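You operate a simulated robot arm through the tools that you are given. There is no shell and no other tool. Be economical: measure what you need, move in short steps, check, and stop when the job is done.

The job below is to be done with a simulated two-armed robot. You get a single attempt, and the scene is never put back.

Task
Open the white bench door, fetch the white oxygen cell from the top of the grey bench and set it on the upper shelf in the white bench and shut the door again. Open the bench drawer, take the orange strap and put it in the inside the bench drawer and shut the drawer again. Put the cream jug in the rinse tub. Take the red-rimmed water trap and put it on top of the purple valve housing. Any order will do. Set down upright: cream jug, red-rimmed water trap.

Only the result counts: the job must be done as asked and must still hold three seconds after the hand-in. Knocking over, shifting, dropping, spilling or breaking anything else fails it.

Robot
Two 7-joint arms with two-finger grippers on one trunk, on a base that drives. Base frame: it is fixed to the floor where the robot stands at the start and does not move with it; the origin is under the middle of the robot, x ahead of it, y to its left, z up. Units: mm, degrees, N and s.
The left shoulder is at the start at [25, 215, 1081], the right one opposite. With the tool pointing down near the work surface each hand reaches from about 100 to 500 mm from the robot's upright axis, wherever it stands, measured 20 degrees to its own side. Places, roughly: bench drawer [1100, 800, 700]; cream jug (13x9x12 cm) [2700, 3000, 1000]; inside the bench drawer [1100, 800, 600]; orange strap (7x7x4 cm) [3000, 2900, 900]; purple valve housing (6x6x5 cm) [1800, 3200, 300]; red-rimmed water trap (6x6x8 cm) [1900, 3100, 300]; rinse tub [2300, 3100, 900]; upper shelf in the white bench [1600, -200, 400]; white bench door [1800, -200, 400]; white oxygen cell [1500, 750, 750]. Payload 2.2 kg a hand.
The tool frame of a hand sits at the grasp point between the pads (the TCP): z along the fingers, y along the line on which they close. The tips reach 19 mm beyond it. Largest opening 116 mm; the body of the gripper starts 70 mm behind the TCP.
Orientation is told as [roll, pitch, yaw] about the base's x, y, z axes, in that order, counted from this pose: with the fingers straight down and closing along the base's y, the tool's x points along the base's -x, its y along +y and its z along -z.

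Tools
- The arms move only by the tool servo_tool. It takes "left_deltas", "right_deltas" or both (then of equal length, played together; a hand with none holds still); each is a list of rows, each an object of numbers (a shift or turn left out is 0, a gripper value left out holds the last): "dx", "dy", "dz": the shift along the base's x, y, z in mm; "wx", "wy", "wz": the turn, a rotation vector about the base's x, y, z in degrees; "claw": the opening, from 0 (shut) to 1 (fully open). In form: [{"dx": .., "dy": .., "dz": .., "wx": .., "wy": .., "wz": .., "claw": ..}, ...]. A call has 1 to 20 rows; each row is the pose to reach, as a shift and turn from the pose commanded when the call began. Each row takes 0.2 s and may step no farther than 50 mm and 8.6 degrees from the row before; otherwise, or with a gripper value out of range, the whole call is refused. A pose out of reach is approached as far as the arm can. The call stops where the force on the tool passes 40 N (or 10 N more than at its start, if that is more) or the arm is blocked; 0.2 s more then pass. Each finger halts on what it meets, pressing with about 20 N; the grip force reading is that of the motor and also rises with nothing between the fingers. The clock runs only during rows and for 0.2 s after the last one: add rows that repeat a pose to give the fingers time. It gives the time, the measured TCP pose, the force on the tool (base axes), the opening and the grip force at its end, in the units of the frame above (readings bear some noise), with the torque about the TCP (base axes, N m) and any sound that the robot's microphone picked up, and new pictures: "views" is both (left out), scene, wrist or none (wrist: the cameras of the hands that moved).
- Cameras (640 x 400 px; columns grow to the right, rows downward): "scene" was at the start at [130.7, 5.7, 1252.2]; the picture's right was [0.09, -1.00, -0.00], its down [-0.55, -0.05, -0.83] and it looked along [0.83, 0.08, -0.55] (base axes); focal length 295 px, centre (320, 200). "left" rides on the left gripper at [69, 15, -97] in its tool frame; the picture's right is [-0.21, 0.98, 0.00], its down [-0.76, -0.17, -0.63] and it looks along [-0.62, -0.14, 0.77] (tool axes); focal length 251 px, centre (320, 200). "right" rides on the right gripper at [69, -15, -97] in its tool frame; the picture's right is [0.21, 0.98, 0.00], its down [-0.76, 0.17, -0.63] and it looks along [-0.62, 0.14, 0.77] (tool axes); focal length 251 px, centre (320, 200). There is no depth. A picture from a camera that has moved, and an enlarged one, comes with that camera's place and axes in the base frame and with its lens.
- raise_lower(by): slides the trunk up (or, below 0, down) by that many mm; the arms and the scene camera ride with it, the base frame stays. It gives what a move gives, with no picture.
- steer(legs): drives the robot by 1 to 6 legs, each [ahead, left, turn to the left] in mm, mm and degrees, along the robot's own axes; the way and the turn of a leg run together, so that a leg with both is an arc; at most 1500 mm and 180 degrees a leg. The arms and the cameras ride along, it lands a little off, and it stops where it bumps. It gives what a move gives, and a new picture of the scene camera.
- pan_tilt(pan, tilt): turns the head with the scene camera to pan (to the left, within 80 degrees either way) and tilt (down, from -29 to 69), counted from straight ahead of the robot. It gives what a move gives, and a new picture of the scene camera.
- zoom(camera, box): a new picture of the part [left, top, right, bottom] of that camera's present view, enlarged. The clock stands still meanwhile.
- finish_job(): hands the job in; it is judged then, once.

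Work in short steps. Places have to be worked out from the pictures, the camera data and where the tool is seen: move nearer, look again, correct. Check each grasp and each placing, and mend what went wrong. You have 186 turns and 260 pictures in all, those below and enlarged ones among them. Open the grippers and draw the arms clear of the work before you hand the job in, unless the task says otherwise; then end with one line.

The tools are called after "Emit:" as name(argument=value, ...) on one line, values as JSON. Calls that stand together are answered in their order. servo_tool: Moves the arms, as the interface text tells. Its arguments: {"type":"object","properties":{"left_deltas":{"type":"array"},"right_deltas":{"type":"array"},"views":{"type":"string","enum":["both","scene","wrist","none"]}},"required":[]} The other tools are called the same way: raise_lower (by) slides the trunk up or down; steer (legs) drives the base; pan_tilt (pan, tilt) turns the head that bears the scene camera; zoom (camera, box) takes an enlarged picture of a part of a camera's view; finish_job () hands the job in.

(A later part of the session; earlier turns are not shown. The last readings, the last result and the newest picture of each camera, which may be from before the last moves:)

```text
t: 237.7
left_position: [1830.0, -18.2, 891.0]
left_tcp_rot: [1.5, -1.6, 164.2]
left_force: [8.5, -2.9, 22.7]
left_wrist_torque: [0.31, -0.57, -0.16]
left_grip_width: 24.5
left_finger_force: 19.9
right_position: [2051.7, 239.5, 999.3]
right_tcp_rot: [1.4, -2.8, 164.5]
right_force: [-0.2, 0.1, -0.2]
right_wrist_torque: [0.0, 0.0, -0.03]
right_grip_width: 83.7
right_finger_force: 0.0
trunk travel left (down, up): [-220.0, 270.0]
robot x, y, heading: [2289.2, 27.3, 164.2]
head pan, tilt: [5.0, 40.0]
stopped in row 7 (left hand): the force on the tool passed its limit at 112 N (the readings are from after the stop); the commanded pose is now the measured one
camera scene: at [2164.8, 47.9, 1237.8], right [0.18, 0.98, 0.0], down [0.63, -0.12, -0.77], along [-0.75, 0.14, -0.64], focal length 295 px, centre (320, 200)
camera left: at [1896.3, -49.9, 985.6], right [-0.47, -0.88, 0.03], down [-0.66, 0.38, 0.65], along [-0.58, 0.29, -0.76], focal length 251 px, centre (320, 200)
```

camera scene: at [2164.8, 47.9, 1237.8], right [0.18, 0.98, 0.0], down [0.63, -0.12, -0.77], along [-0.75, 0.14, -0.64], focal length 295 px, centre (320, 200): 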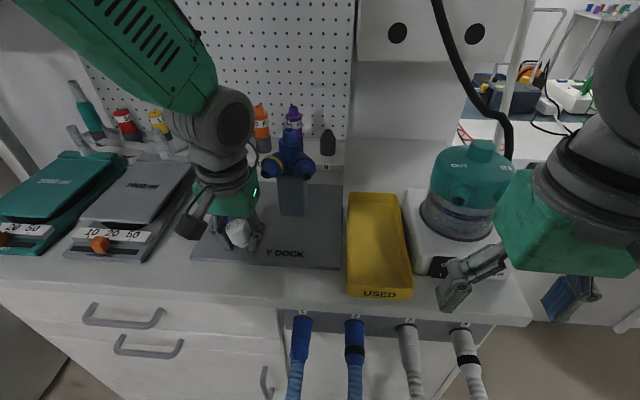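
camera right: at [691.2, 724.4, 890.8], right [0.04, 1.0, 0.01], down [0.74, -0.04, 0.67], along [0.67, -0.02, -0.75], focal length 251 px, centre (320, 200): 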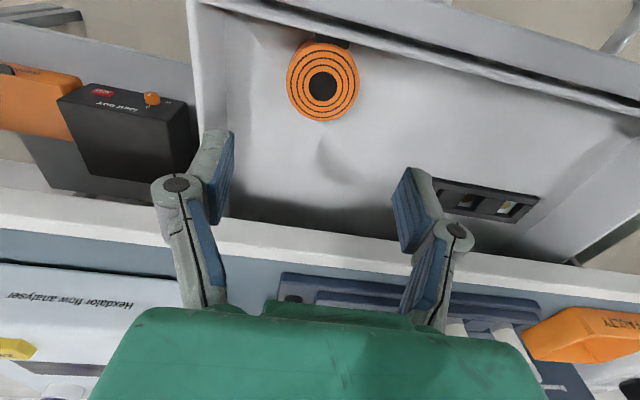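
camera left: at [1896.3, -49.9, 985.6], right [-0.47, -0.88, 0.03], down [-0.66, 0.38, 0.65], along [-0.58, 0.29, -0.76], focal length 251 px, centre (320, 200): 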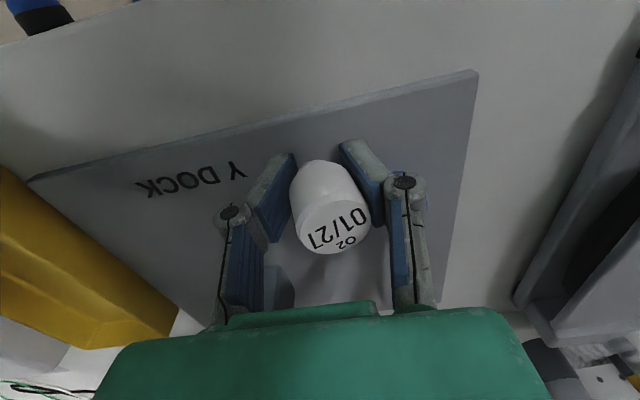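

Contact came early: the white bench top is higher (~850) and I'm above the Y‑dock plate. I lift straight up and inspect.

Emit:
servo_tool(left_deltas=[{"dz": 15}, {"dz": 40}, {"dz": 80}, {"dx": 40, "dy": -11, "dz": 100}, {"dx": 80, "dy": -22, "dz": 100}], views="both")

```text
t: 238.9
left_position: [1910.1, -41.5, 990.0]
left_tcp_rot: [1.5, -1.5, 164.3]
left_force: [-0.7, -1.3, 0.2]
left_wrist_torque: [0.03, 0.0, 0.02]
left_grip_width: 24.1
left_finger_force: 19.9
right_position: [2051.4, 238.3, 1000.0]
right_tcp_rot: [1.4, -2.8, 164.5]
right_force: [-0.4, -0.6, 0.2]
right_wrist_torque: [0.02, -0.02, 0.02]
right_grip_width: 83.6
right_finger_force: 0.0
trunk travel left (down, up): [-220.0, 270.0]
robot x, y, heading: [2289.8, 22.7, 164.6]
head pan, tilt: [5.0, 40.0]
camera scene: at [2163.4, 46.7, 1237.4], right [0.18, 0.98, 0.0], down [0.63, -0.12, -0.77], along [-0.75, 0.14, -0.64], focal length 295 px, centre (320, 200)
camera left: at [1975.5, -74.2, 1085.4], right [-0.47, -0.88, 0.03], down [-0.66, 0.38, 0.65], along [-0.58, 0.29, -0.76], focal length 251 px, centre (320, 200)
```

scene: 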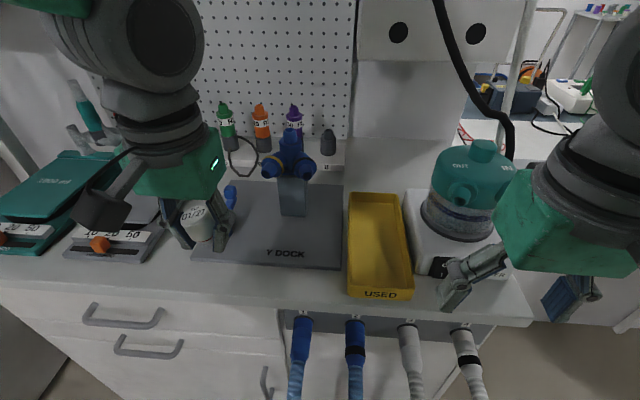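
left: 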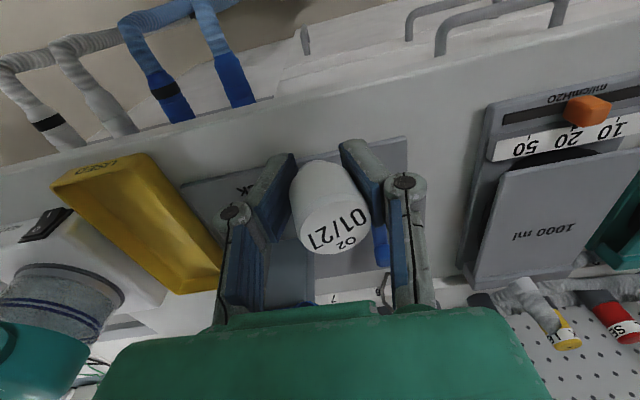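

Plate and lever unmoved. Triangulation gives bench top ≈850, strip n≈1790–1854. I zoom to see how the cell sits in the grip.

Emit:
zoom(camera="scene", box=[140, 150, 270, 280])

```text
3.08 times, centred on (205, 215) of scene
camera zoom: at [2163.4, 46.7, 1237.4], right [0.18, 0.98, 0.0], down [0.63, -0.12, -0.77], along [-0.75, 0.14, -0.64], focal length 908 px, centre (674, 154)
```

zoom: 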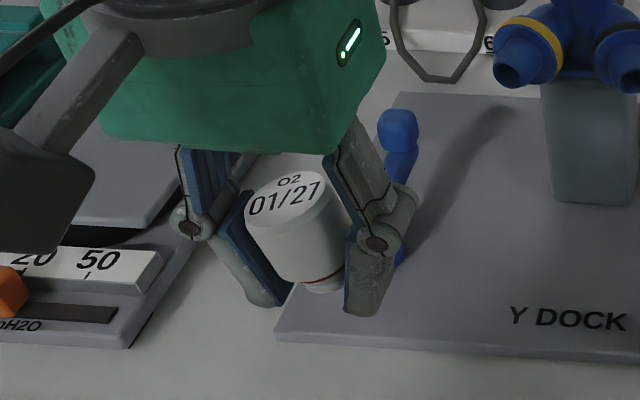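

The cell leans ~17° left in the grip. I roll the hand 12° to bring it near upright while moving over the strip centre.

Emit:
servo_tool(left_deltas=[{"dx": -10, "dy": 10, "wx": -5.8, "wy": 1.6}, {"dx": -25, "dy": 22, "wx": -11.6, "wy": 3.2}, {"dx": -25, "dy": 22, "dz": -35, "wx": -13, "wy": 3.6}, {"dx": -25, "dy": 22, "dz": -70, "wx": -13, "wy": 3.6}, {"dx": -25, "dy": 22, "dz": -90, "wx": -13, "wy": 3.6}], views="wrist")

Emit:
zoom(camera="scene", box=[160, 180, 320, 340])

```text
t: 240.1
left_position: [1878.8, -15.8, 910.8]
left_tcp_rot: [12.9, -2.4, 164.5]
left_force: [1.1, -0.2, -0.3]
left_wrist_torque: [0.01, -0.05, 0.01]
left_grip_width: 24.3
left_finger_force: 19.8
right_position: [2049.6, 237.5, 998.7]
right_tcp_rot: [1.3, -2.6, 164.5]
right_force: [-0.3, -0.7, 0.6]
right_wrist_torque: [0.01, 0.0, -0.01]
right_grip_width: 83.3
right_finger_force: 0.1
trunk travel left (down, up): [-220.0, 270.0]
robot x, y, heading: [2287.4, 24.9, 164.7]
head pan, tilt: [5.0, 40.0]
camera left: at [1951.5, -29.2, 1004.6], right [-0.45, -0.86, 0.23], down [-0.62, 0.49, 0.61], along [-0.64, 0.13, -0.76], focal length 251 px, centre (320, 200)
```

left: 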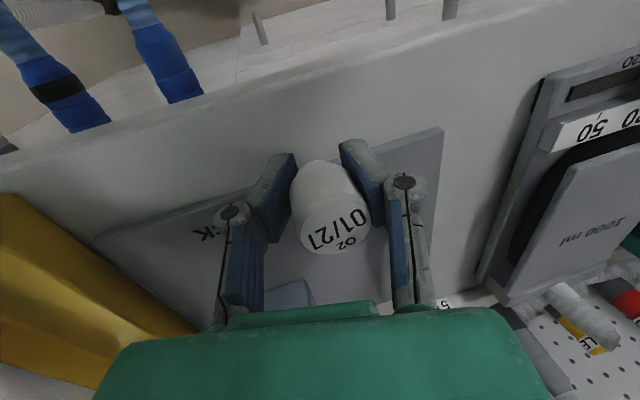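

```text
2.50 times, centred on (240, 260) of scene
camera zoom: at [2161.9, 47.4, 1236.6], right [0.19, 0.98, 0.0], down [0.64, -0.12, -0.76], along [-0.75, 0.15, -0.65], focal length 738 px, centre (520, 50)
```

zoom: 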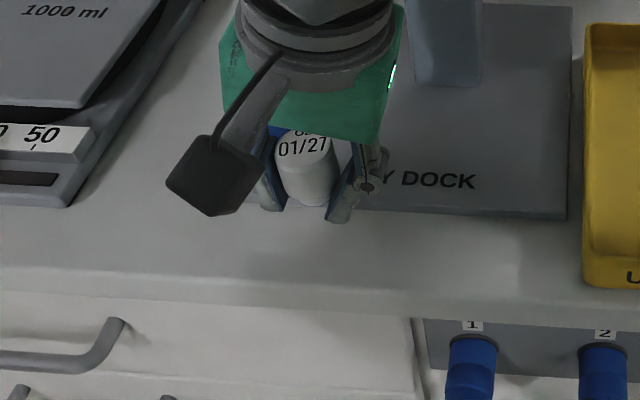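

The landing point projects to the middle of the strip. I lower in small steps to contact.

Emit:
servo_tool(left_deltas=[{"dz": -10}, {"dz": -18}, {"dz": -23}, {"dz": -27}, {"dz": -31}], views="none")

Emit:
zoom(camera="scene", box=[180, 210, 300, 330])

```text
t: 241.3
left_position: [1877.0, -12.8, 883.9]
left_tcp_rot: [12.4, -3.0, 164.9]
left_force: [-0.7, 1.6, 9.3]
left_wrist_torque: [0.16, -0.09, 0.05]
left_grip_width: 24.1
left_finger_force: 20.2
right_position: [2051.2, 239.2, 1000.0]
right_tcp_rot: [1.3, -2.7, 164.4]
right_force: [0.2, -1.1, -0.1]
right_wrist_torque: [0.0, 0.04, -0.01]
right_grip_width: 83.4
right_finger_force: 0.1
trunk travel left (down, up): [-220.0, 270.0]
robot x, y, heading: [2287.9, 20.3, 164.4]
head pan, tilt: [5.0, 40.0]
```

```text
3.33 times, centred on (240, 270) of scene
camera zoom: at [2162.8, 48.3, 1237.4], right [0.18, 0.98, 0.0], down [0.63, -0.12, -0.76], along [-0.75, 0.14, -0.64], focal length 984 px, centre (587, -33)
```

zoom: 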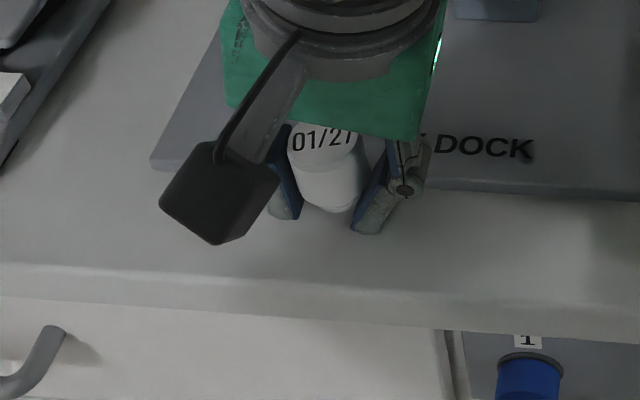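

Contact (9 N). I open gently in stages.

Emit:
servo_tool(left_deltas=[{"claw": 0.24}, {"claw": 0.28}, {"claw": 0.32}, {"claw": 0.38}, {"claw": 0.45}, {"claw": 0.5}], views="wrist")

```text
t: 242.7
left_position: [1878.4, -15.8, 879.5]
left_tcp_rot: [12.5, -2.1, 165.3]
left_force: [-1.1, -1.4, 3.1]
left_wrist_torque: [0.08, -0.03, 0.02]
left_grip_width: 64.3
left_finger_force: 0.0
right_position: [2051.0, 237.9, 999.7]
right_tcp_rot: [1.3, -2.6, 164.5]
right_force: [0.1, 0.3, 0.6]
right_wrist_torque: [-0.05, 0.01, -0.01]
right_grip_width: 83.6
right_finger_force: 0.1
trunk travel left (down, up): [-220.0, 270.0]
robot x, y, heading: [2286.2, 21.8, 164.7]
head pan, tilt: [5.0, 40.0]
camera left: at [1950.1, -29.3, 974.2], right [-0.44, -0.87, 0.22], down [-0.63, 0.47, 0.61], along [-0.63, 0.13, -0.76], focal length 251 px, centre (320, 200)
```

left: 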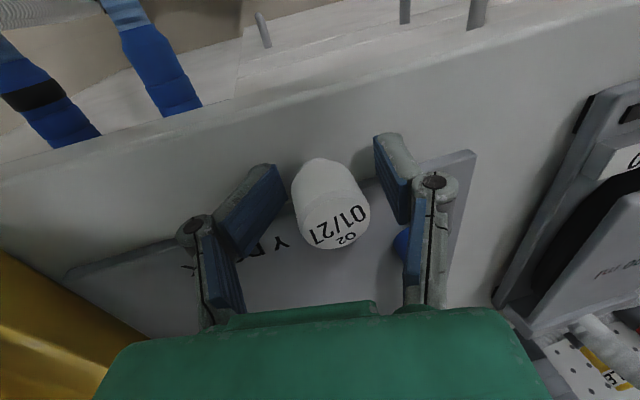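

The cell stands free on the strip. I lift the hand clear, straighten it, and back the robot off to work on the door with the left hand.

Emit:
servo_tool(left_deltas=[{"dz": 30}, {"dz": 75}, {"dz": 120}, {"dz": 135, "wx": 6.5, "wy": -1.8}, {"dz": 150, "wx": 13, "wy": -3.6}], views="wrist")

Emit:
steer(legs=[[-280, 0, 0]])

```text
t: 243.9
left_position: [1882.9, -21.8, 1015.0]
left_tcp_rot: [1.2, -1.5, 164.2]
left_force: [0.5, 0.7, -0.4]
left_wrist_torque: [0.03, 0.03, -0.02]
left_grip_width: 58.2
left_finger_force: 0.2
right_position: [2049.4, 235.1, 998.9]
right_tcp_rot: [1.1, -2.7, 164.4]
right_force: [-0.3, -0.7, 0.3]
right_wrist_torque: [0.02, 0.06, 0.0]
right_grip_width: 83.1
right_finger_force: 0.0
trunk travel left (down, up): [-220.0, 270.0]
robot x, y, heading: [2286.7, 22.3, 164.9]
head pan, tilt: [5.0, 40.0]
camera left: at [1948.1, -53.6, 1111.1], right [-0.47, -0.88, 0.03], down [-0.66, 0.37, 0.65], along [-0.58, 0.29, -0.76], focal length 251 px, centre (320, 200)
```

left: 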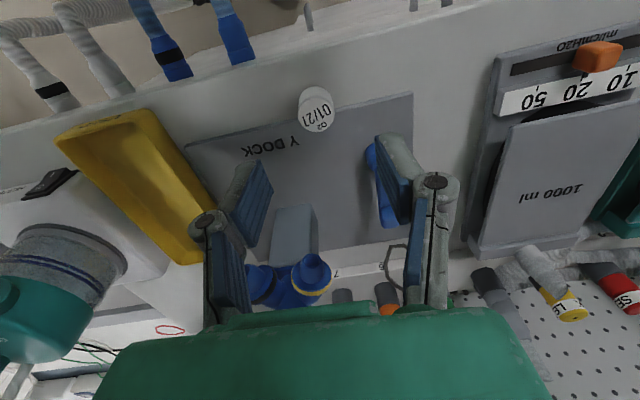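

```text
t: 245.8
left_position: [2148.2, -91.7, 1015.8]
left_tcp_rot: [1.3, -1.5, 164.1]
left_force: [0.3, -0.6, -0.8]
left_wrist_torque: [0.0, 0.03, 0.02]
left_grip_width: 58.1
left_finger_force: 0.0
right_position: [2316.6, 165.1, 998.9]
right_tcp_rot: [1.3, -2.5, 164.4]
right_force: [0.0, 0.4, -0.5]
right_wrist_torque: [0.0, 0.03, -0.01]
right_grip_width: 83.5
right_finger_force: 0.0
trunk travel left (down, up): [-220.0, 270.0]
robot x, y, heading: [2551.9, -50.3, 164.4]
head pan, tilt: [5.0, 40.0]
camera scene: at [2427.3, -26.1, 1237.3], right [0.18, 0.98, 0.0], down [0.63, -0.12, -0.76], along [-0.75, 0.14, -0.64], focal length 295 px, centre (320, 200)
```

scene: 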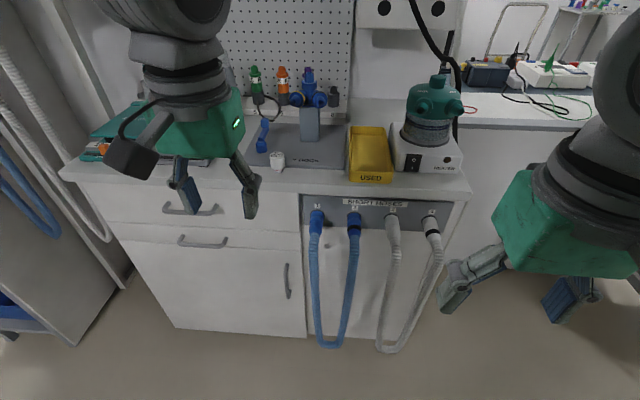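

Cell stands on the strip. I lower the trunk and turn the left tool horizontal at handle height.

Emit:
raise_lower(by=-200)

Emit:
servo_tool(left_deltas=[{"dx": -4, "dy": 1, "dz": -25, "wx": 2.2, "wy": 7.88, "claw": 0.4}, {"dx": -8, "dy": 2, "dz": -50, "wx": 4.4, "wy": 15.76}, {"dx": -12, "dy": 3, "dz": -75, "wx": 6.6, "wy": 23.64}, {"dx": -16, "dy": 4, "dz": -100, "wx": 8.8, "wy": 31.52}, {"dx": -20, "dy": 5, "dz": -125, "wx": 11, "wy": 39.4}, {"dx": -24, "dy": 6, "dz": -150, "wx": 13.2, "wy": 47.28}, {"dx": -28, "dy": 7, "dz": -175, "wx": 15.4, "wy": 55.16}, {"dx": -32, "dy": 8, "dz": -200, "wx": 17.6, "wy": 63.04}, {"dx": -36, "dy": 9, "dz": -225, "wx": 19.8, "wy": 70.92}, {"dx": -40, "dy": 10, "dz": -250, "wx": 22, "wy": 78.8}, {"dx": -44, "dy": 11, "dz": -275, "wx": 24.2, "wy": 86.68}], views="both")

```text
t: 248.0
left_position: [2148.9, -91.1, 817.4]
left_tcp_rot: [1.4, -1.7, 164.1]
left_force: [0.8, -0.9, 1.3]
left_wrist_torque: [0.0, 0.0, -0.04]
left_grip_width: 57.7
left_finger_force: 0.1
right_position: [2318.6, 164.8, 798.9]
right_tcp_rot: [1.3, -2.5, 164.4]
right_force: [0.0, 0.5, -0.7]
right_wrist_torque: [0.01, -0.01, 0.0]
right_grip_width: 83.8
right_finger_force: 0.1
trunk travel left (down, up): [-20.0, 470.0]
robot x, y, heading: [2549.6, -49.0, 164.5]
head pan, tilt: [5.0, 40.0]
```

```text
t: 250.4
left_position: [2079.4, -73.6, 539.8]
left_tcp_rot: [165.2, -88.5, 0.6]
left_force: [0.4, 0.0, 0.6]
left_wrist_torque: [-0.01, -0.01, -0.02]
left_grip_width: 46.3
left_finger_force: 0.0
left hand out of reach, approached as far as the arm can: row 4, 11
right_position: [2319.3, 163.8, 798.1]
right_tcp_rot: [1.3, -2.3, 164.5]
right_force: [0.1, -0.1, 0.7]
right_wrist_torque: [0.0, -0.01, -0.01]
right_grip_width: 83.3
right_finger_force: 0.1
trunk travel left (down, up): [-20.0, 470.0]
robot x, y, heading: [2550.6, -48.0, 164.4]
head pan, tilt: [5.0, 40.0]
camera scene: at [2426.3, -25.9, 1037.1], right [0.18, 0.98, 0.0], down [0.63, -0.12, -0.76], along [-0.75, 0.14, -0.65], focal length 295 px, centre (320, 200)
camera left: at [2167.4, -111.6, 467.6], right [-0.23, -0.95, 0.22], down [0.67, 0.01, 0.74], along [-0.7, 0.32, 0.64], focal length 251 px, centre (320, 200)
```

scene: 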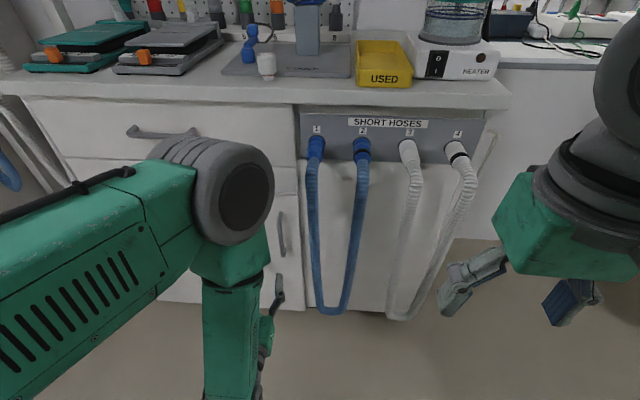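
left: 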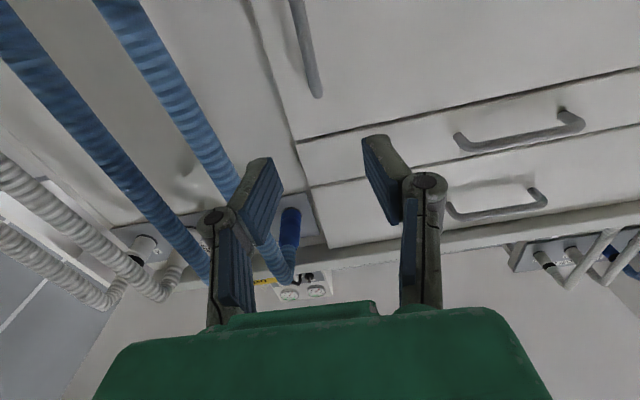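

Horizontal pose reached. The two cameras disagree on handle height; I zoom on the handle in both.

Emit:
zoom(camera="scene", box=[230, 150, 350, 320])

Emit:
zoom(camera="left", box=[160, 0, 480, 200])

```text
2.35 times, centred on (290, 235) of scene
camera zoom: at [2426.3, -25.9, 1037.1], right [0.18, 0.98, 0.0], down [0.63, -0.12, -0.76], along [-0.75, 0.14, -0.65], focal length 694 px, centre (391, 118)
```

zoom: 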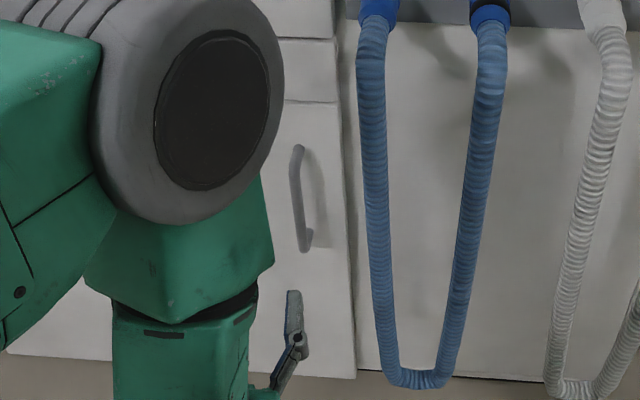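

```text
2.00 times, centred on (320, 100) of left
camera zoom: at [2167.4, -111.6, 467.6], right [-0.23, -0.95, 0.22], down [0.67, 0.01, 0.74], along [-0.7, 0.32, 0.64], focal length 503 px, centre (320, 400)
```

zoom: 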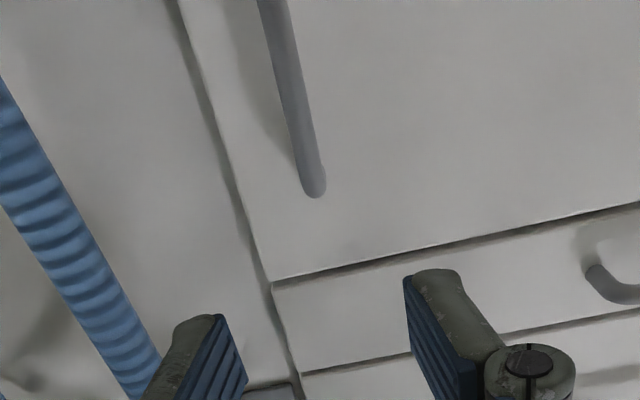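

Triangulated: bar n≈1846 at (1907,−23), z≈415–557. I lower 50 mm and advance most of the way.

Emit:
servo_tool(left_deltas=[{"dz": -25}, {"dz": -50}, {"dx": -40, "dy": 11, "dz": -50}, {"dx": -80, "dy": 22, "dz": -50}, {"dx": -110, "dy": 30, "dz": -50}, {"dx": -135, "dy": 37, "dz": -50}, {"dx": -135, "dy": 37, "dz": -50}], views="wrist")

```text
t: 252.0
left_position: [1941.9, -34.0, 490.1]
left_tcp_rot: [167.7, -88.4, -1.9]
left_force: [0.3, -1.1, 0.0]
left_wrist_torque: [-0.05, 0.0, -0.01]
left_grip_width: 46.2
left_finger_force: 0.1
right_position: [2318.7, 163.9, 798.0]
right_tcp_rot: [1.3, -2.5, 164.4]
right_force: [0.4, 0.0, -0.3]
right_wrist_torque: [0.03, -0.01, 0.01]
right_grip_width: 83.5
right_finger_force: 0.0
trunk travel left (down, up): [-20.0, 470.0]
robot x, y, heading: [2551.1, -49.4, 164.5]
head pan, tilt: [5.0, 40.0]
camera left: at [2030.7, -72.9, 417.7], right [-0.23, -0.95, 0.22], down [0.67, 0.01, 0.74], along [-0.7, 0.32, 0.64], focal length 251 px, centre (320, 200)
```

left: 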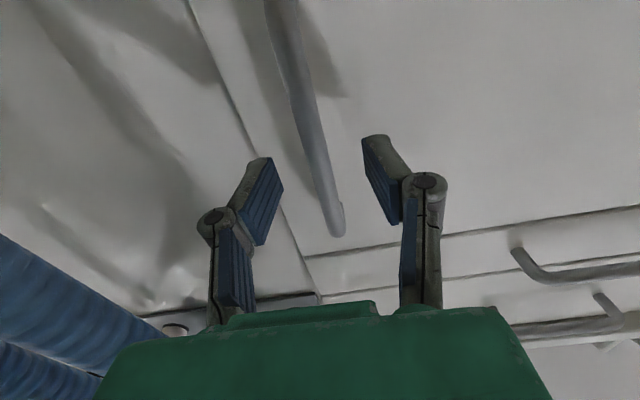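

The bar runs between the fingertips, ~33 mm ahead. I advance 32 mm and close.

Emit:
servo_tool(left_deltas=[{"dx": -16, "dy": 5}, {"dx": -30, "dy": 9}, {"dx": -30, "dy": 9, "claw": 0.15}, {"dx": -30, "dy": 9, "claw": 0.0}, {"dx": -30, "dy": 9, "claw": 0.0}], views="wrist")

```text
t: 253.2
left_position: [1911.8, -26.3, 490.5]
left_tcp_rot: [168.3, -88.4, -2.5]
left_force: [-0.5, 0.4, -0.2]
left_wrist_torque: [-0.03, 0.03, 0.0]
left_grip_width: 0.0
left_finger_force: 20.4
right_position: [2319.2, 164.9, 797.7]
right_tcp_rot: [1.2, -2.3, 164.4]
right_force: [-0.1, 0.2, -0.2]
right_wrist_torque: [0.0, 0.01, -0.01]
right_grip_width: 83.6
right_finger_force: 0.0
trunk travel left (down, up): [-20.0, 470.0]
robot x, y, heading: [2554.4, -52.7, 164.5]
head pan, tilt: [5.0, 40.0]
camera left: at [2000.7, -64.4, 418.2], right [-0.23, -0.95, 0.22], down [0.67, 0.0, 0.74], along [-0.7, 0.32, 0.64], focal length 251 px, centre (320, 200)
```

left: 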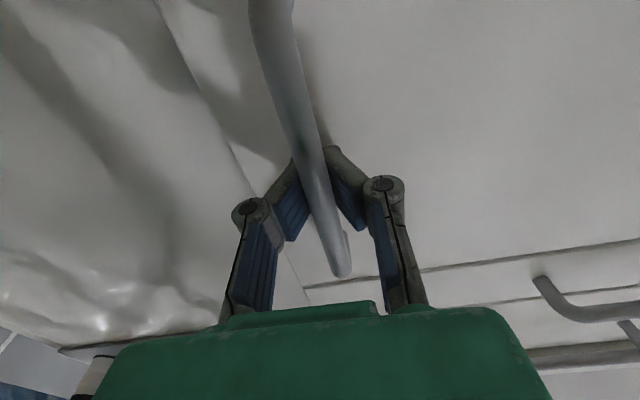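

The closed fingers are hooked behind the bar, ideal for pulling. I swing the door along its arc to ~25°.

Emit:
servo_tool(left_deltas=[{"dx": 10, "dy": -4}, {"dx": 20, "dy": -8}, {"dx": 33, "dy": -13}, {"dx": 49, "dy": -20}, {"dx": 64, "dy": -28}, {"dx": 80, "dy": -36}, {"dx": 95, "dy": -45}, {"dx": 110, "dy": -54}, {"dx": 124, "dy": -64}, {"dx": 138, "dy": -74}, {"dx": 152, "dy": -85}, {"dx": 168, "dy": -100}, {"dx": 184, "dy": -114}], views="both")

```text
t: 256.0
left_position: [2073.5, -129.7, 487.0]
left_tcp_rot: [169.4, -88.4, -4.0]
left_force: [15.5, 16.6, 12.4]
left_wrist_torque: [-0.02, -0.12, 0.23]
left_grip_width: 0.1
left_finger_force: 28.8
left hand out of reach, approached as far as the arm can: row 12, 13
right_position: [2321.2, 168.9, 798.6]
right_tcp_rot: [1.6, -2.6, 164.4]
right_force: [-0.1, -0.5, 0.0]
right_wrist_torque: [-0.06, 0.02, 0.0]
right_grip_width: 83.5
right_finger_force: 0.0
trunk travel left (down, up): [-20.0, 470.0]
robot x, y, heading: [2549.8, -50.8, 164.5]
head pan, tilt: [5.0, 40.0]
camera scene: at [2430.6, -21.2, 1037.7], right [0.18, 0.98, -0.01], down [0.63, -0.12, -0.77], along [-0.75, 0.14, -0.64], focal length 295 px, centre (320, 200)
camera left: at [2161.4, -168.7, 414.3], right [-0.24, -0.95, 0.22], down [0.68, 0.0, 0.74], along [-0.7, 0.32, 0.64], focal length 251 px, centre (320, 200)
```

scene: 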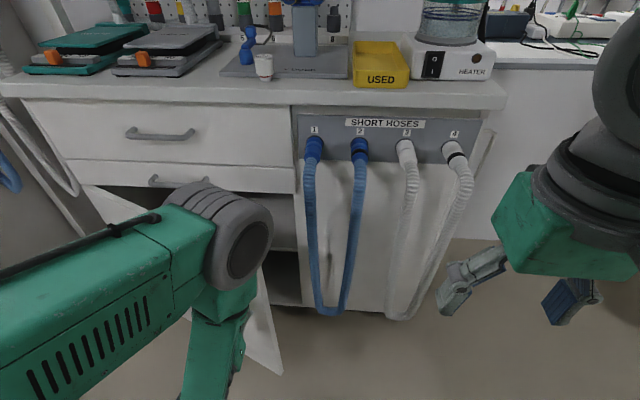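
left: 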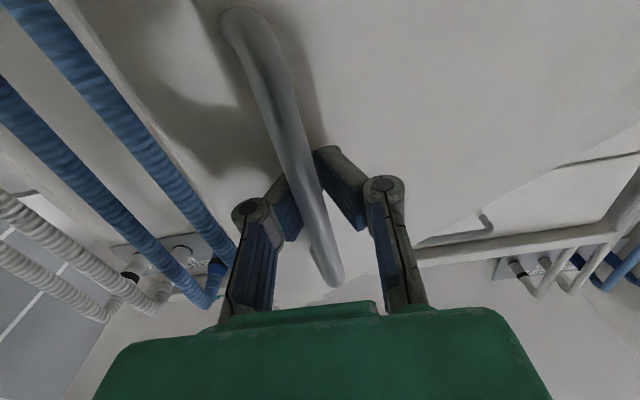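

The door is ~22° open. I continue the arc with the base: back 134 and left 96 with the hook holding.

Emit:
steer(legs=[[-134, 96, 0]])

```text
t: 257.0
left_position: [2109.5, -162.0, 486.5]
left_tcp_rot: [161.5, -88.5, 3.9]
left_force: [0.6, 1.4, -0.2]
left_wrist_torque: [0.05, 0.0, 0.18]
left_grip_width: 8.2
left_finger_force: 30.3
right_position: [2356.8, 138.0, 795.6]
right_tcp_rot: [2.0, -2.2, 164.3]
right_force: [-0.6, 1.3, -0.3]
right_wrist_torque: [0.0, 0.04, 0.02]
right_grip_width: 83.6
right_finger_force: 0.1
trunk travel left (down, up): [-20.0, 470.0]
robot x, y, heading: [2585.0, -86.2, 164.6]
head pan, tilt: [5.0, 40.0]
stopped in leg 1: the force on the tool passed its limit at 52 N (the readings are from after the stop); the commanded pose is now the measured one
camera scene: at [2465.1, -44.8, 1037.2], right [0.19, 0.98, -0.01], down [0.63, -0.13, -0.77], along [-0.75, 0.13, -0.64], focal length 295 px, centre (320, 200)
```

scene: 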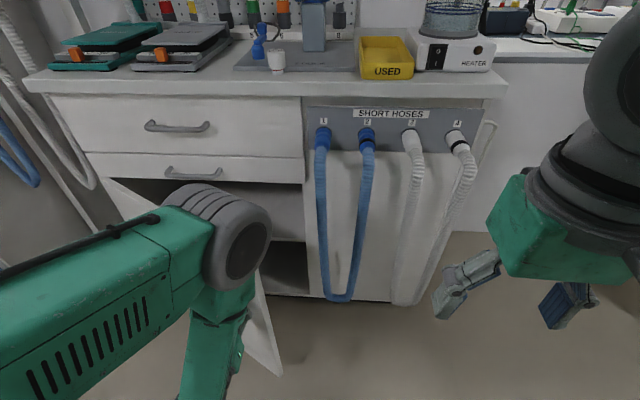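

The hook bound up. I open the fingers, back the robot off the bar, and shift right so I can push the door from inside.

Emit:
servo_tool(left_deltas=[{"claw": 0.2}, {"claw": 0.5}, {"claw": 0.5}], views="none")

Emit:
steer(legs=[[-120, 0, 0]])

```text
t: 257.8
left_position: [2107.2, -165.6, 484.4]
left_tcp_rot: [172.7, -88.7, -7.1]
left_force: [0.7, 0.3, -0.1]
left_wrist_torque: [-0.02, -0.03, 0.03]
left_grip_width: 58.1
left_finger_force: 0.0
right_position: [2354.1, 133.5, 797.3]
right_tcp_rot: [1.5, -2.1, 164.2]
right_force: [-0.3, -0.3, 0.3]
right_wrist_torque: [-0.04, 0.01, -0.04]
right_grip_width: 83.3
right_finger_force: 0.1
trunk travel left (down, up): [-20.0, 470.0]
robot x, y, heading: [2585.3, -84.7, 164.3]
head pan, tilt: [5.0, 40.0]
```

```text
t: 259.1
left_position: [2225.6, -201.6, 484.2]
left_tcp_rot: [-177.5, -88.7, -17.1]
left_force: [0.4, 0.3, 0.4]
left_wrist_torque: [-0.02, 0.01, 0.02]
left_grip_width: 58.0
left_finger_force: 0.1
right_position: [2473.8, 93.7, 797.6]
right_tcp_rot: [1.1, -2.3, 164.2]
right_force: [0.5, -0.5, -0.3]
right_wrist_torque: [-0.01, 0.04, 0.01]
right_grip_width: 83.5
right_finger_force: 0.0
trunk travel left (down, up): [-20.0, 470.0]
robot x, y, heading: [2707.5, -120.5, 164.3]
head pan, tilt: [5.0, 40.0]
camera scene: at [2580.1, -94.0, 1037.3], right [0.19, 0.98, 0.0], down [0.63, -0.12, -0.76], along [-0.75, 0.14, -0.64], focal length 295 px, centre (320, 200)
```

scene: 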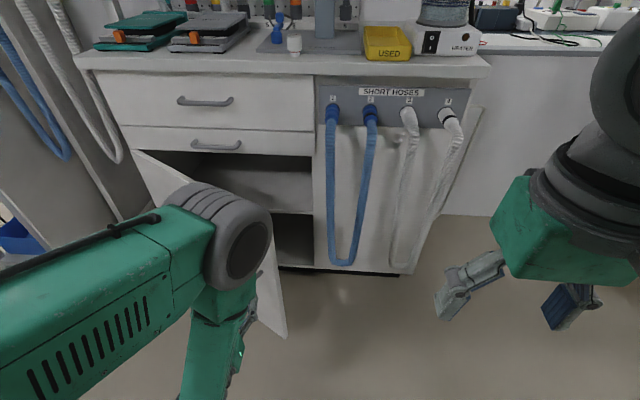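

Door stands at ~31°, edge at n≈2095, m≈445. I shift right 160, close the fist and move ahead 200 to get inside its edge.

Emit:
steer(legs=[[0, -160, 0], [200, 0, 0]])

Emit:
servo_tool(left_deltas=[{"claw": 0.1}, {"claw": 0.0}], views="wrist")

```text
t: 261.7
left_position: [2075.4, 2.0, 483.3]
left_tcp_rot: [-168.3, -88.5, -26.5]
left_force: [-0.5, 0.2, -0.6]
left_wrist_torque: [0.0, 0.02, -0.02]
left_grip_width: 57.9
left_finger_force: 0.0
right_position: [2324.7, 296.6, 798.5]
right_tcp_rot: [0.9, -2.0, 163.9]
right_force: [0.6, 0.0, -0.3]
right_wrist_torque: [0.0, -0.03, 0.0]
right_grip_width: 83.6
right_finger_force: 0.0
trunk travel left (down, up): [-20.0, 470.0]
robot x, y, heading: [2556.1, 84.6, 164.0]
head pan, tilt: [5.0, 40.0]
camera scene: at [2428.8, 110.7, 1037.1], right [0.19, 0.98, 0.0], down [0.63, -0.12, -0.76], along [-0.75, 0.14, -0.65], focal length 295 px, centre (320, 200)
```

scene: 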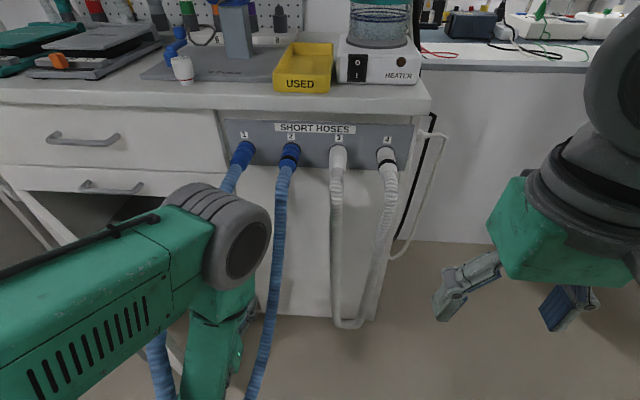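

```text
t: 262.3
left_position: [2077.5, 5.0, 485.5]
left_tcp_rot: [-177.4, -88.5, -17.3]
left_force: [-0.6, 0.9, 0.5]
left_wrist_torque: [-0.04, 0.01, 0.01]
left_grip_width: 0.2
left_finger_force: 19.3
right_position: [2329.4, 298.8, 796.4]
right_tcp_rot: [1.2, -1.9, 164.0]
right_force: [0.6, 0.7, 0.7]
right_wrist_torque: [0.01, -0.01, 0.03]
right_grip_width: 83.6
right_finger_force: 0.1
trunk travel left (down, up): [-20.0, 470.0]
robot x, y, heading: [2557.1, 89.1, 163.7]
head pan, tilt: [5.0, 40.0]
camera left: at [2165.5, -34.0, 413.5], right [-0.24, -0.95, 0.21], down [0.67, -0.01, 0.74], along [-0.7, 0.32, 0.64], focal length 251 px, centre (320, 200)
```

left: 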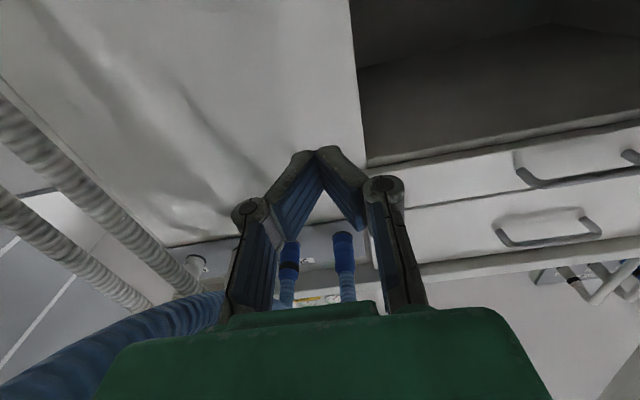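

The blue hose loop has caught around the hand. I reverse straight back out the same way.

Emit:
steer(legs=[[-220, 0, 0]])

```text
t: 264.0
left_position: [2289.4, -59.2, 485.2]
left_tcp_rot: [-170.4, -88.4, -24.3]
left_force: [-0.2, 0.8, 1.2]
left_wrist_torque: [-0.01, 0.02, -0.03]
left_grip_width: 0.0
left_finger_force: 20.3
right_position: [2541.6, 233.6, 797.0]
right_tcp_rot: [1.0, -1.9, 164.1]
right_force: [-0.2, -0.2, 0.5]
right_wrist_torque: [0.0, -0.02, 0.01]
right_grip_width: 83.4
right_finger_force: 0.2
trunk travel left (down, up): [-20.0, 470.0]
robot x, y, heading: [2768.9, 26.2, 163.8]
head pan, tilt: [5.0, 40.0]
camera scene: at [2644.2, 49.8, 1037.3], right [0.19, 0.98, 0.0], down [0.63, -0.12, -0.76], along [-0.75, 0.14, -0.64], focal length 295 px, centre (320, 200)
```

scene: 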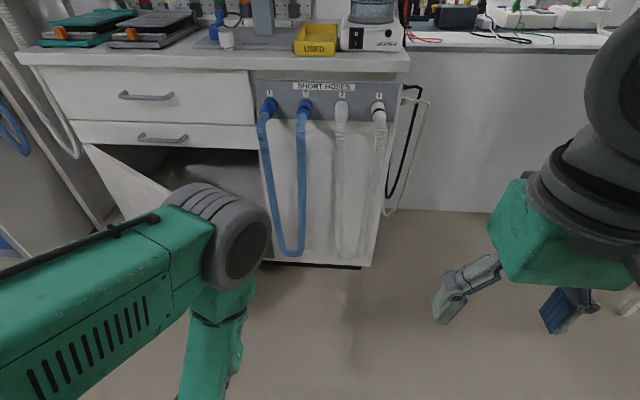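

The hose swung back to its place. Instead I'll straddle the door's free edge with open fingers, below the handle, well clear of the hoses: shift left 97, lower to z≈345.

Emit:
steer(legs=[[0, 97, 0.5]])

Emit:
servo_tool(left_deltas=[{"dz": -35, "claw": 0.55}, {"dz": -70, "claw": 0.55}, {"dz": -105, "claw": 0.55}, {"dz": -140, "claw": 0.55}, {"dz": -140, "claw": 0.55}], views="wrist")

```text
t: 265.1
left_position: [2271.6, -139.5, 490.0]
left_tcp_rot: [151.9, -88.1, 13.8]
left_force: [0.2, 2.2, -0.6]
left_wrist_torque: [0.04, 0.01, 0.11]
left_grip_width: 0.0
left_finger_force: 19.6
right_position: [2521.7, 163.4, 793.3]
right_tcp_rot: [2.5, -1.8, 164.4]
right_force: [0.6, 1.0, 0.0]
right_wrist_torque: [-0.09, 0.1, -0.04]
right_grip_width: 83.5
right_finger_force: 0.1
trunk travel left (down, up): [-20.0, 470.0]
robot x, y, heading: [2746.1, -61.8, 164.5]
head pan, tilt: [5.0, 40.0]
camera scene: at [2627.0, -8.8, 1036.8], right [0.18, 0.98, -0.03], down [0.63, -0.14, -0.77], along [-0.76, 0.12, -0.64], focal length 295 px, centre (320, 200)
```

scene: 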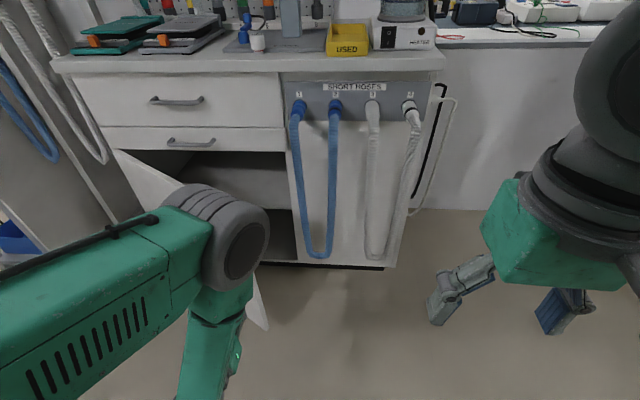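

```text
t: 266.3
left_position: [2270.0, -151.7, 345.5]
left_tcp_rot: [-160.0, -88.2, -34.3]
left_force: [0.0, 0.4, 0.8]
left_wrist_torque: [0.03, 0.0, 0.06]
left_grip_width: 63.8
left_finger_force: 0.0
right_position: [2519.4, 143.0, 795.7]
right_tcp_rot: [0.9, -1.4, 164.4]
right_force: [-0.1, 0.4, 0.3]
right_wrist_torque: [-0.02, 0.01, 0.02]
right_grip_width: 83.4
right_finger_force: 0.1
trunk travel left (down, up): [-20.0, 470.0]
robot x, y, heading: [2750.2, -59.6, 164.6]
head pan, tilt: [5.0, 40.0]
camera left: at [2358.0, -188.7, 273.2], right [-0.24, -0.95, 0.2], down [0.67, -0.01, 0.74], along [-0.7, 0.31, 0.64], focal length 251 px, centre (320, 200)
```

left: 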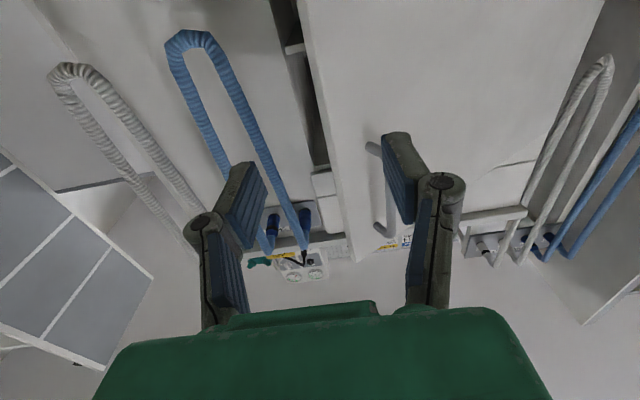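

Door edge is at ≈(n 2095, m 451), TCP at m 453. I advance so the right finger reaches just behind the free edge.

Emit:
servo_tool(left_deltas=[{"dx": 4, "dy": 16}, {"dx": -36, "dy": 27}, {"dx": -76, "dy": 38}, {"dx": -105, "dy": 46}, {"dx": -128, "dy": 52}], views="wrist")

```text
t: 267.5
left_position: [2137.4, -102.2, 341.4]
left_tcp_rot: [-148.2, -88.0, -46.0]
left_force: [-0.7, -1.1, -0.4]
left_wrist_torque: [0.0, 0.02, -0.03]
left_grip_width: 63.8
left_finger_force: 0.0
right_position: [2515.2, 133.4, 798.4]
right_tcp_rot: [0.2, -1.6, 164.4]
right_force: [-1.1, -0.9, -0.6]
right_wrist_torque: [0.01, -0.02, 0.0]
right_grip_width: 83.6
right_finger_force: 0.0
trunk travel left (down, up): [-20.0, 470.0]
robot x, y, heading: [2742.7, -61.8, 164.7]
head pan, tilt: [5.0, 40.0]
camera left: at [2226.4, -139.0, 270.5], right [-0.23, -0.95, 0.2], down [0.67, -0.01, 0.74], along [-0.7, 0.31, 0.64], focal length 251 px, centre (320, 200)
```

left: 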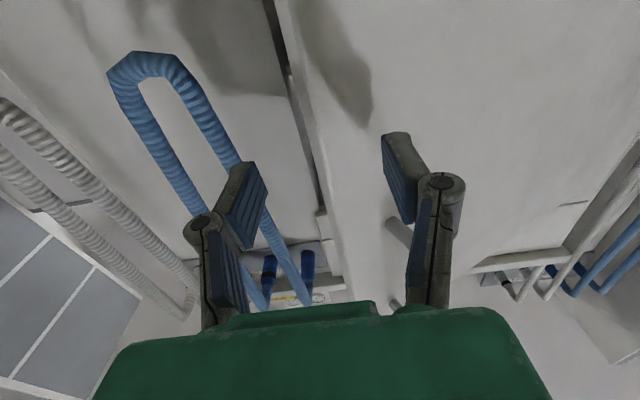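

The door edge is between the fingers. I sweep the door open with the base along the arc.

Emit:
steer(legs=[[-62, 62, 0], [-67, 67, 0], [-54, 77, 0]])

```text
t: 270.0
left_position: [2267.1, -315.9, 350.2]
left_tcp_rot: [136.4, -87.8, 29.4]
left_force: [0.4, 2.6, 0.5]
left_wrist_torque: [0.02, -0.04, 0.23]
left_grip_width: 63.8
left_finger_force: 0.1
right_position: [2647.0, -58.5, 790.1]
right_tcp_rot: [3.4, -0.9, 164.5]
right_force: [0.0, 2.5, 0.3]
right_wrist_torque: [-0.17, 0.0, 0.01]
right_grip_width: 83.3
right_finger_force: 0.0
trunk travel left (down, up): [-20.0, 470.0]
robot x, y, heading: [2872.8, -294.7, 164.6]
head pan, tilt: [5.0, 40.0]
camera scene: at [2749.9, -227.6, 1035.4], right [0.18, 0.98, -0.04], down [0.63, -0.15, -0.76], along [-0.76, 0.11, -0.65], focal length 295 px, centre (320, 200)
```

scene: 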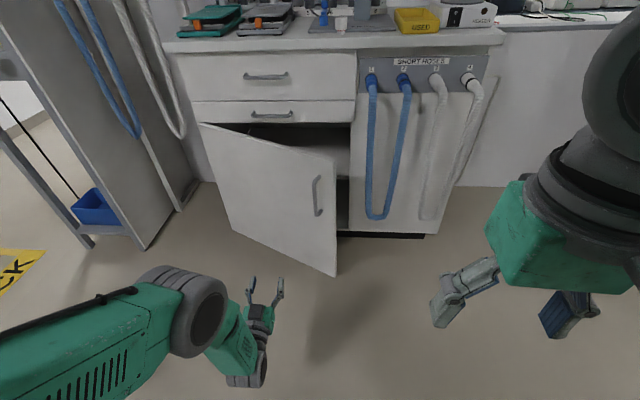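

The fingers missed; the door is still at ~28° with its edge at ≈(n 2079, m 473). I'll retry with a closed fist inside the edge: strafe right 211 first and let it settle.

Emit:
steer(legs=[[0, -211, 0]])

Emit:
servo_tool(left_deltas=[{"claw": 0.0}, {"claw": 0.0}, {"claw": 0.0}, {"claw": 0.0}, {"claw": 0.0}, {"claw": 0.0}, {"claw": 0.0}, {"claw": 0.0}], views="wrist")

```text
t: 271.7
left_position: [2320.3, -127.5, 346.7]
left_tcp_rot: [-148.6, -87.6, -45.7]
left_force: [-0.5, 0.0, -0.2]
left_wrist_torque: [0.03, 0.02, -0.02]
left_grip_width: 63.5
left_finger_force: 0.1
right_position: [2698.6, 108.1, 798.7]
right_tcp_rot: [0.6, -1.1, 164.3]
right_force: [0.1, 0.2, -0.5]
right_wrist_torque: [0.02, -0.01, 0.01]
right_grip_width: 83.3
right_finger_force: 0.2
trunk travel left (down, up): [-20.0, 470.0]
robot x, y, heading: [2922.8, -91.5, 164.7]
head pan, tilt: [5.0, 40.0]
camera scene: at [2799.5, -64.2, 1037.2], right [0.18, 0.98, 0.0], down [0.63, -0.12, -0.76], along [-0.75, 0.13, -0.64], focal length 295 px, centre (320, 200)
```

scene: 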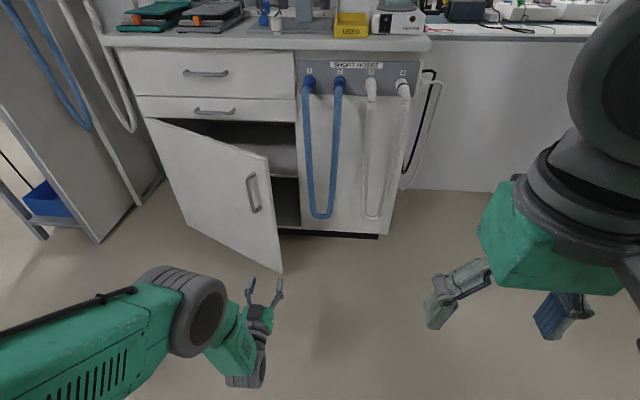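

```text
t: 273.5
left_position: [2319.5, -130.2, 346.3]
left_tcp_rot: [-144.2, -87.5, -49.9]
left_force: [0.8, 0.1, -0.9]
left_wrist_torque: [-0.02, 0.06, -0.02]
left_grip_width: 0.0
left_finger_force: 19.9
right_position: [2698.7, 101.7, 798.1]
right_tcp_rot: [0.3, -1.1, 164.4]
right_force: [0.2, -0.1, -0.1]
right_wrist_torque: [0.0, -0.01, -0.01]
right_grip_width: 83.5
right_finger_force: 0.1
trunk travel left (down, up): [-20.0, 470.0]
robot x, y, heading: [2926.3, -95.2, 164.6]
head pan, tilt: [5.0, 40.0]
camera left: at [2408.2, -166.5, 273.7], right [-0.23, -0.95, 0.19], down [0.68, -0.02, 0.74], along [-0.7, 0.3, 0.65], focal length 251 px, centre (320, 200)
```

left: 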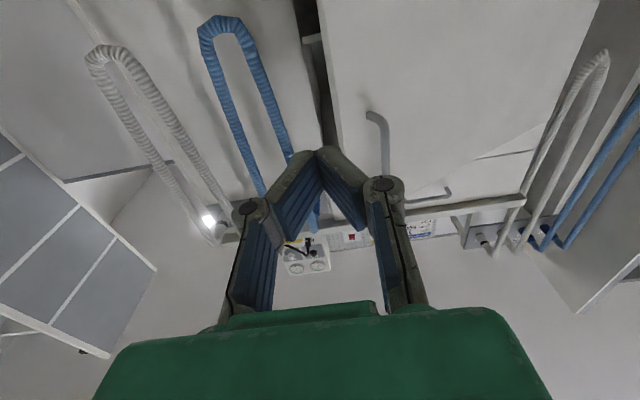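

Edge at ≈(n 2063, m 470). I drive 200 ahead, 15 right, then check.

Emit:
steer(legs=[[200, -16, 0]])

Emit:
servo_tool(left_deltas=[{"dx": 0}, {"dx": 0}, {"dx": 0}, {"dx": 0}, {"dx": 0}], views="wrist")

```text
t: 275.1
left_position: [2132.5, -62.3, 346.6]
left_tcp_rot: [-145.8, -87.7, -48.2]
left_force: [0.3, 0.0, -1.0]
left_wrist_torque: [0.0, 0.0, -0.04]
left_grip_width: 0.0
left_finger_force: 19.6
right_position: [2511.3, 171.2, 797.1]
right_tcp_rot: [0.5, -1.1, 164.4]
right_force: [-0.5, 0.1, -0.2]
right_wrist_torque: [0.04, -0.01, 0.03]
right_grip_width: 83.5
right_finger_force: 0.1
trunk travel left (down, up): [-20.0, 470.0]
robot x, y, heading: [2738.6, -23.7, 164.9]
head pan, tilt: [5.0, 40.0]
camera scene: at [2610.5, -0.3, 1037.1], right [0.17, 0.98, 0.0], down [0.64, -0.11, -0.76], along [-0.75, 0.13, -0.65], focal length 295 px, centre (320, 200)
```

scene: 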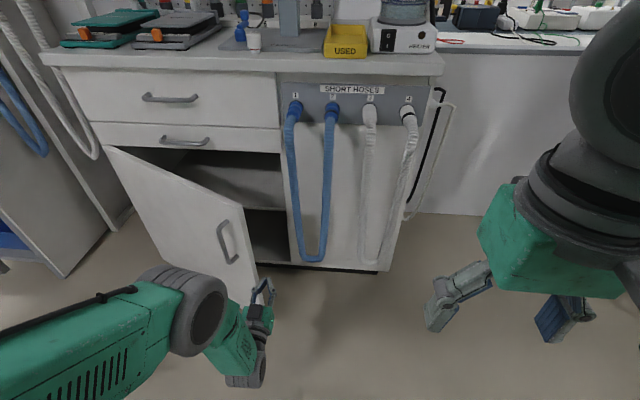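

```text
t: 276.3
left_position: [2133.5, -62.8, 347.3]
left_tcp_rot: [-148.2, -87.5, -45.8]
left_force: [-0.2, 0.5, -0.8]
left_wrist_torque: [-0.03, -0.01, 0.03]
left_grip_width: 0.2
left_finger_force: 19.7
right_position: [2513.6, 171.3, 797.0]
right_tcp_rot: [0.6, -0.7, 164.5]
right_force: [-0.5, 0.4, 0.2]
right_wrist_torque: [-0.01, -0.03, 0.01]
right_grip_width: 83.5
right_finger_force: 0.1
trunk travel left (down, up): [-20.0, 470.0]
robot x, y, heading: [2737.5, -26.2, 164.9]
head pan, tilt: [5.0, 40.0]
camera left: at [2221.8, -98.6, 275.2], right [-0.23, -0.95, 0.19], down [0.68, -0.02, 0.74], along [-0.7, 0.3, 0.65], focal length 251 px, centre (320, 200)
```

left: 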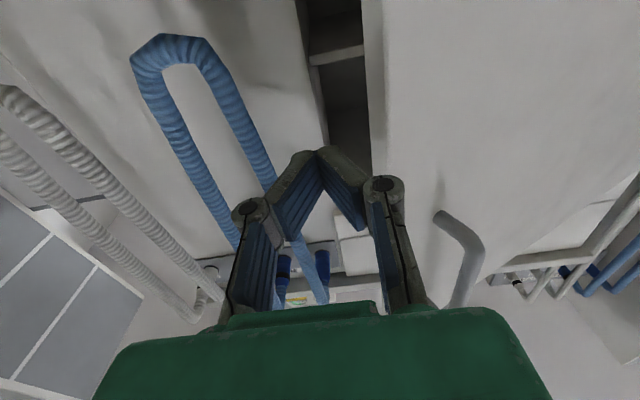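

The fist is just right of the door edge. I advance 55 mm into the gap, then sweep the door open with the base.

Emit:
servo_tool(left_deltas=[{"dx": -20, "dy": 5}, {"dx": -40, "dy": 11}, {"dx": -53, "dy": 14}], views="none")

Emit:
steer(legs=[[0, 25, 0], [-90, 74, 0], [-67, 67, 0], [-54, 78, 0], [-40, 85, 0]])

```text
t: 277.1
left_position: [2081.5, -43.7, 347.6]
left_tcp_rot: [-146.3, -87.5, -48.2]
left_force: [11.9, 14.5, -1.9]
left_wrist_torque: [0.1, 0.02, 0.6]
left_grip_width: 0.0
left_finger_force: 19.9
right_position: [2515.0, 174.1, 796.6]
right_tcp_rot: [0.5, -0.8, 164.5]
right_force: [0.4, -0.7, -0.3]
right_wrist_torque: [-0.03, 0.02, -0.03]
right_grip_width: 83.6
right_finger_force: 0.0
trunk travel left (down, up): [-20.0, 470.0]
robot x, y, heading: [2736.6, -23.6, 165.3]
head pan, tilt: [5.0, 40.0]
```

```text
t: 277.8
left_position: [2085.5, -42.4, 348.6]
left_tcp_rot: [-143.7, -87.5, -51.4]
left_force: [-0.1, 0.4, -0.6]
left_wrist_torque: [0.04, -0.03, 0.06]
left_grip_width: 0.0
left_finger_force: 19.6
right_position: [2518.5, 169.1, 793.4]
right_tcp_rot: [0.7, -0.4, 164.4]
right_force: [0.4, 0.7, 0.0]
right_wrist_torque: [-0.03, 0.06, -0.01]
right_grip_width: 83.6
right_finger_force: 0.1
trunk travel left (down, up): [-20.0, 470.0]
robot x, y, heading: [2737.0, -32.2, 165.0]
head pan, tilt: [5.0, 40.0]
stopped in leg 1: the force on the tool passed its limit at 48 N (the readings are from after the stop); the commanded pose is now the measured one
camera scene: at [2611.9, 2.1, 1037.0], right [0.18, 0.98, -0.01], down [0.63, -0.12, -0.76], along [-0.75, 0.13, -0.65], focal length 295 px, centre (320, 200)
```

scene: 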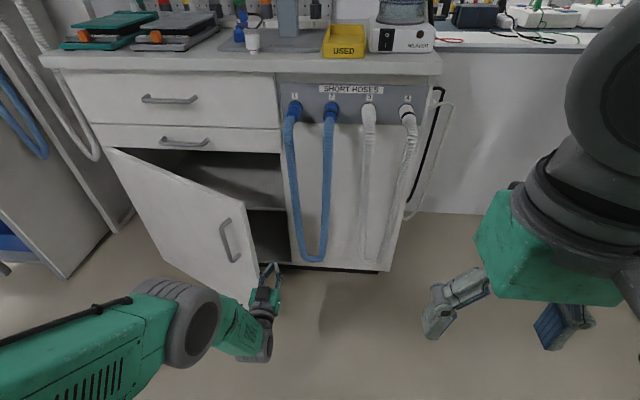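

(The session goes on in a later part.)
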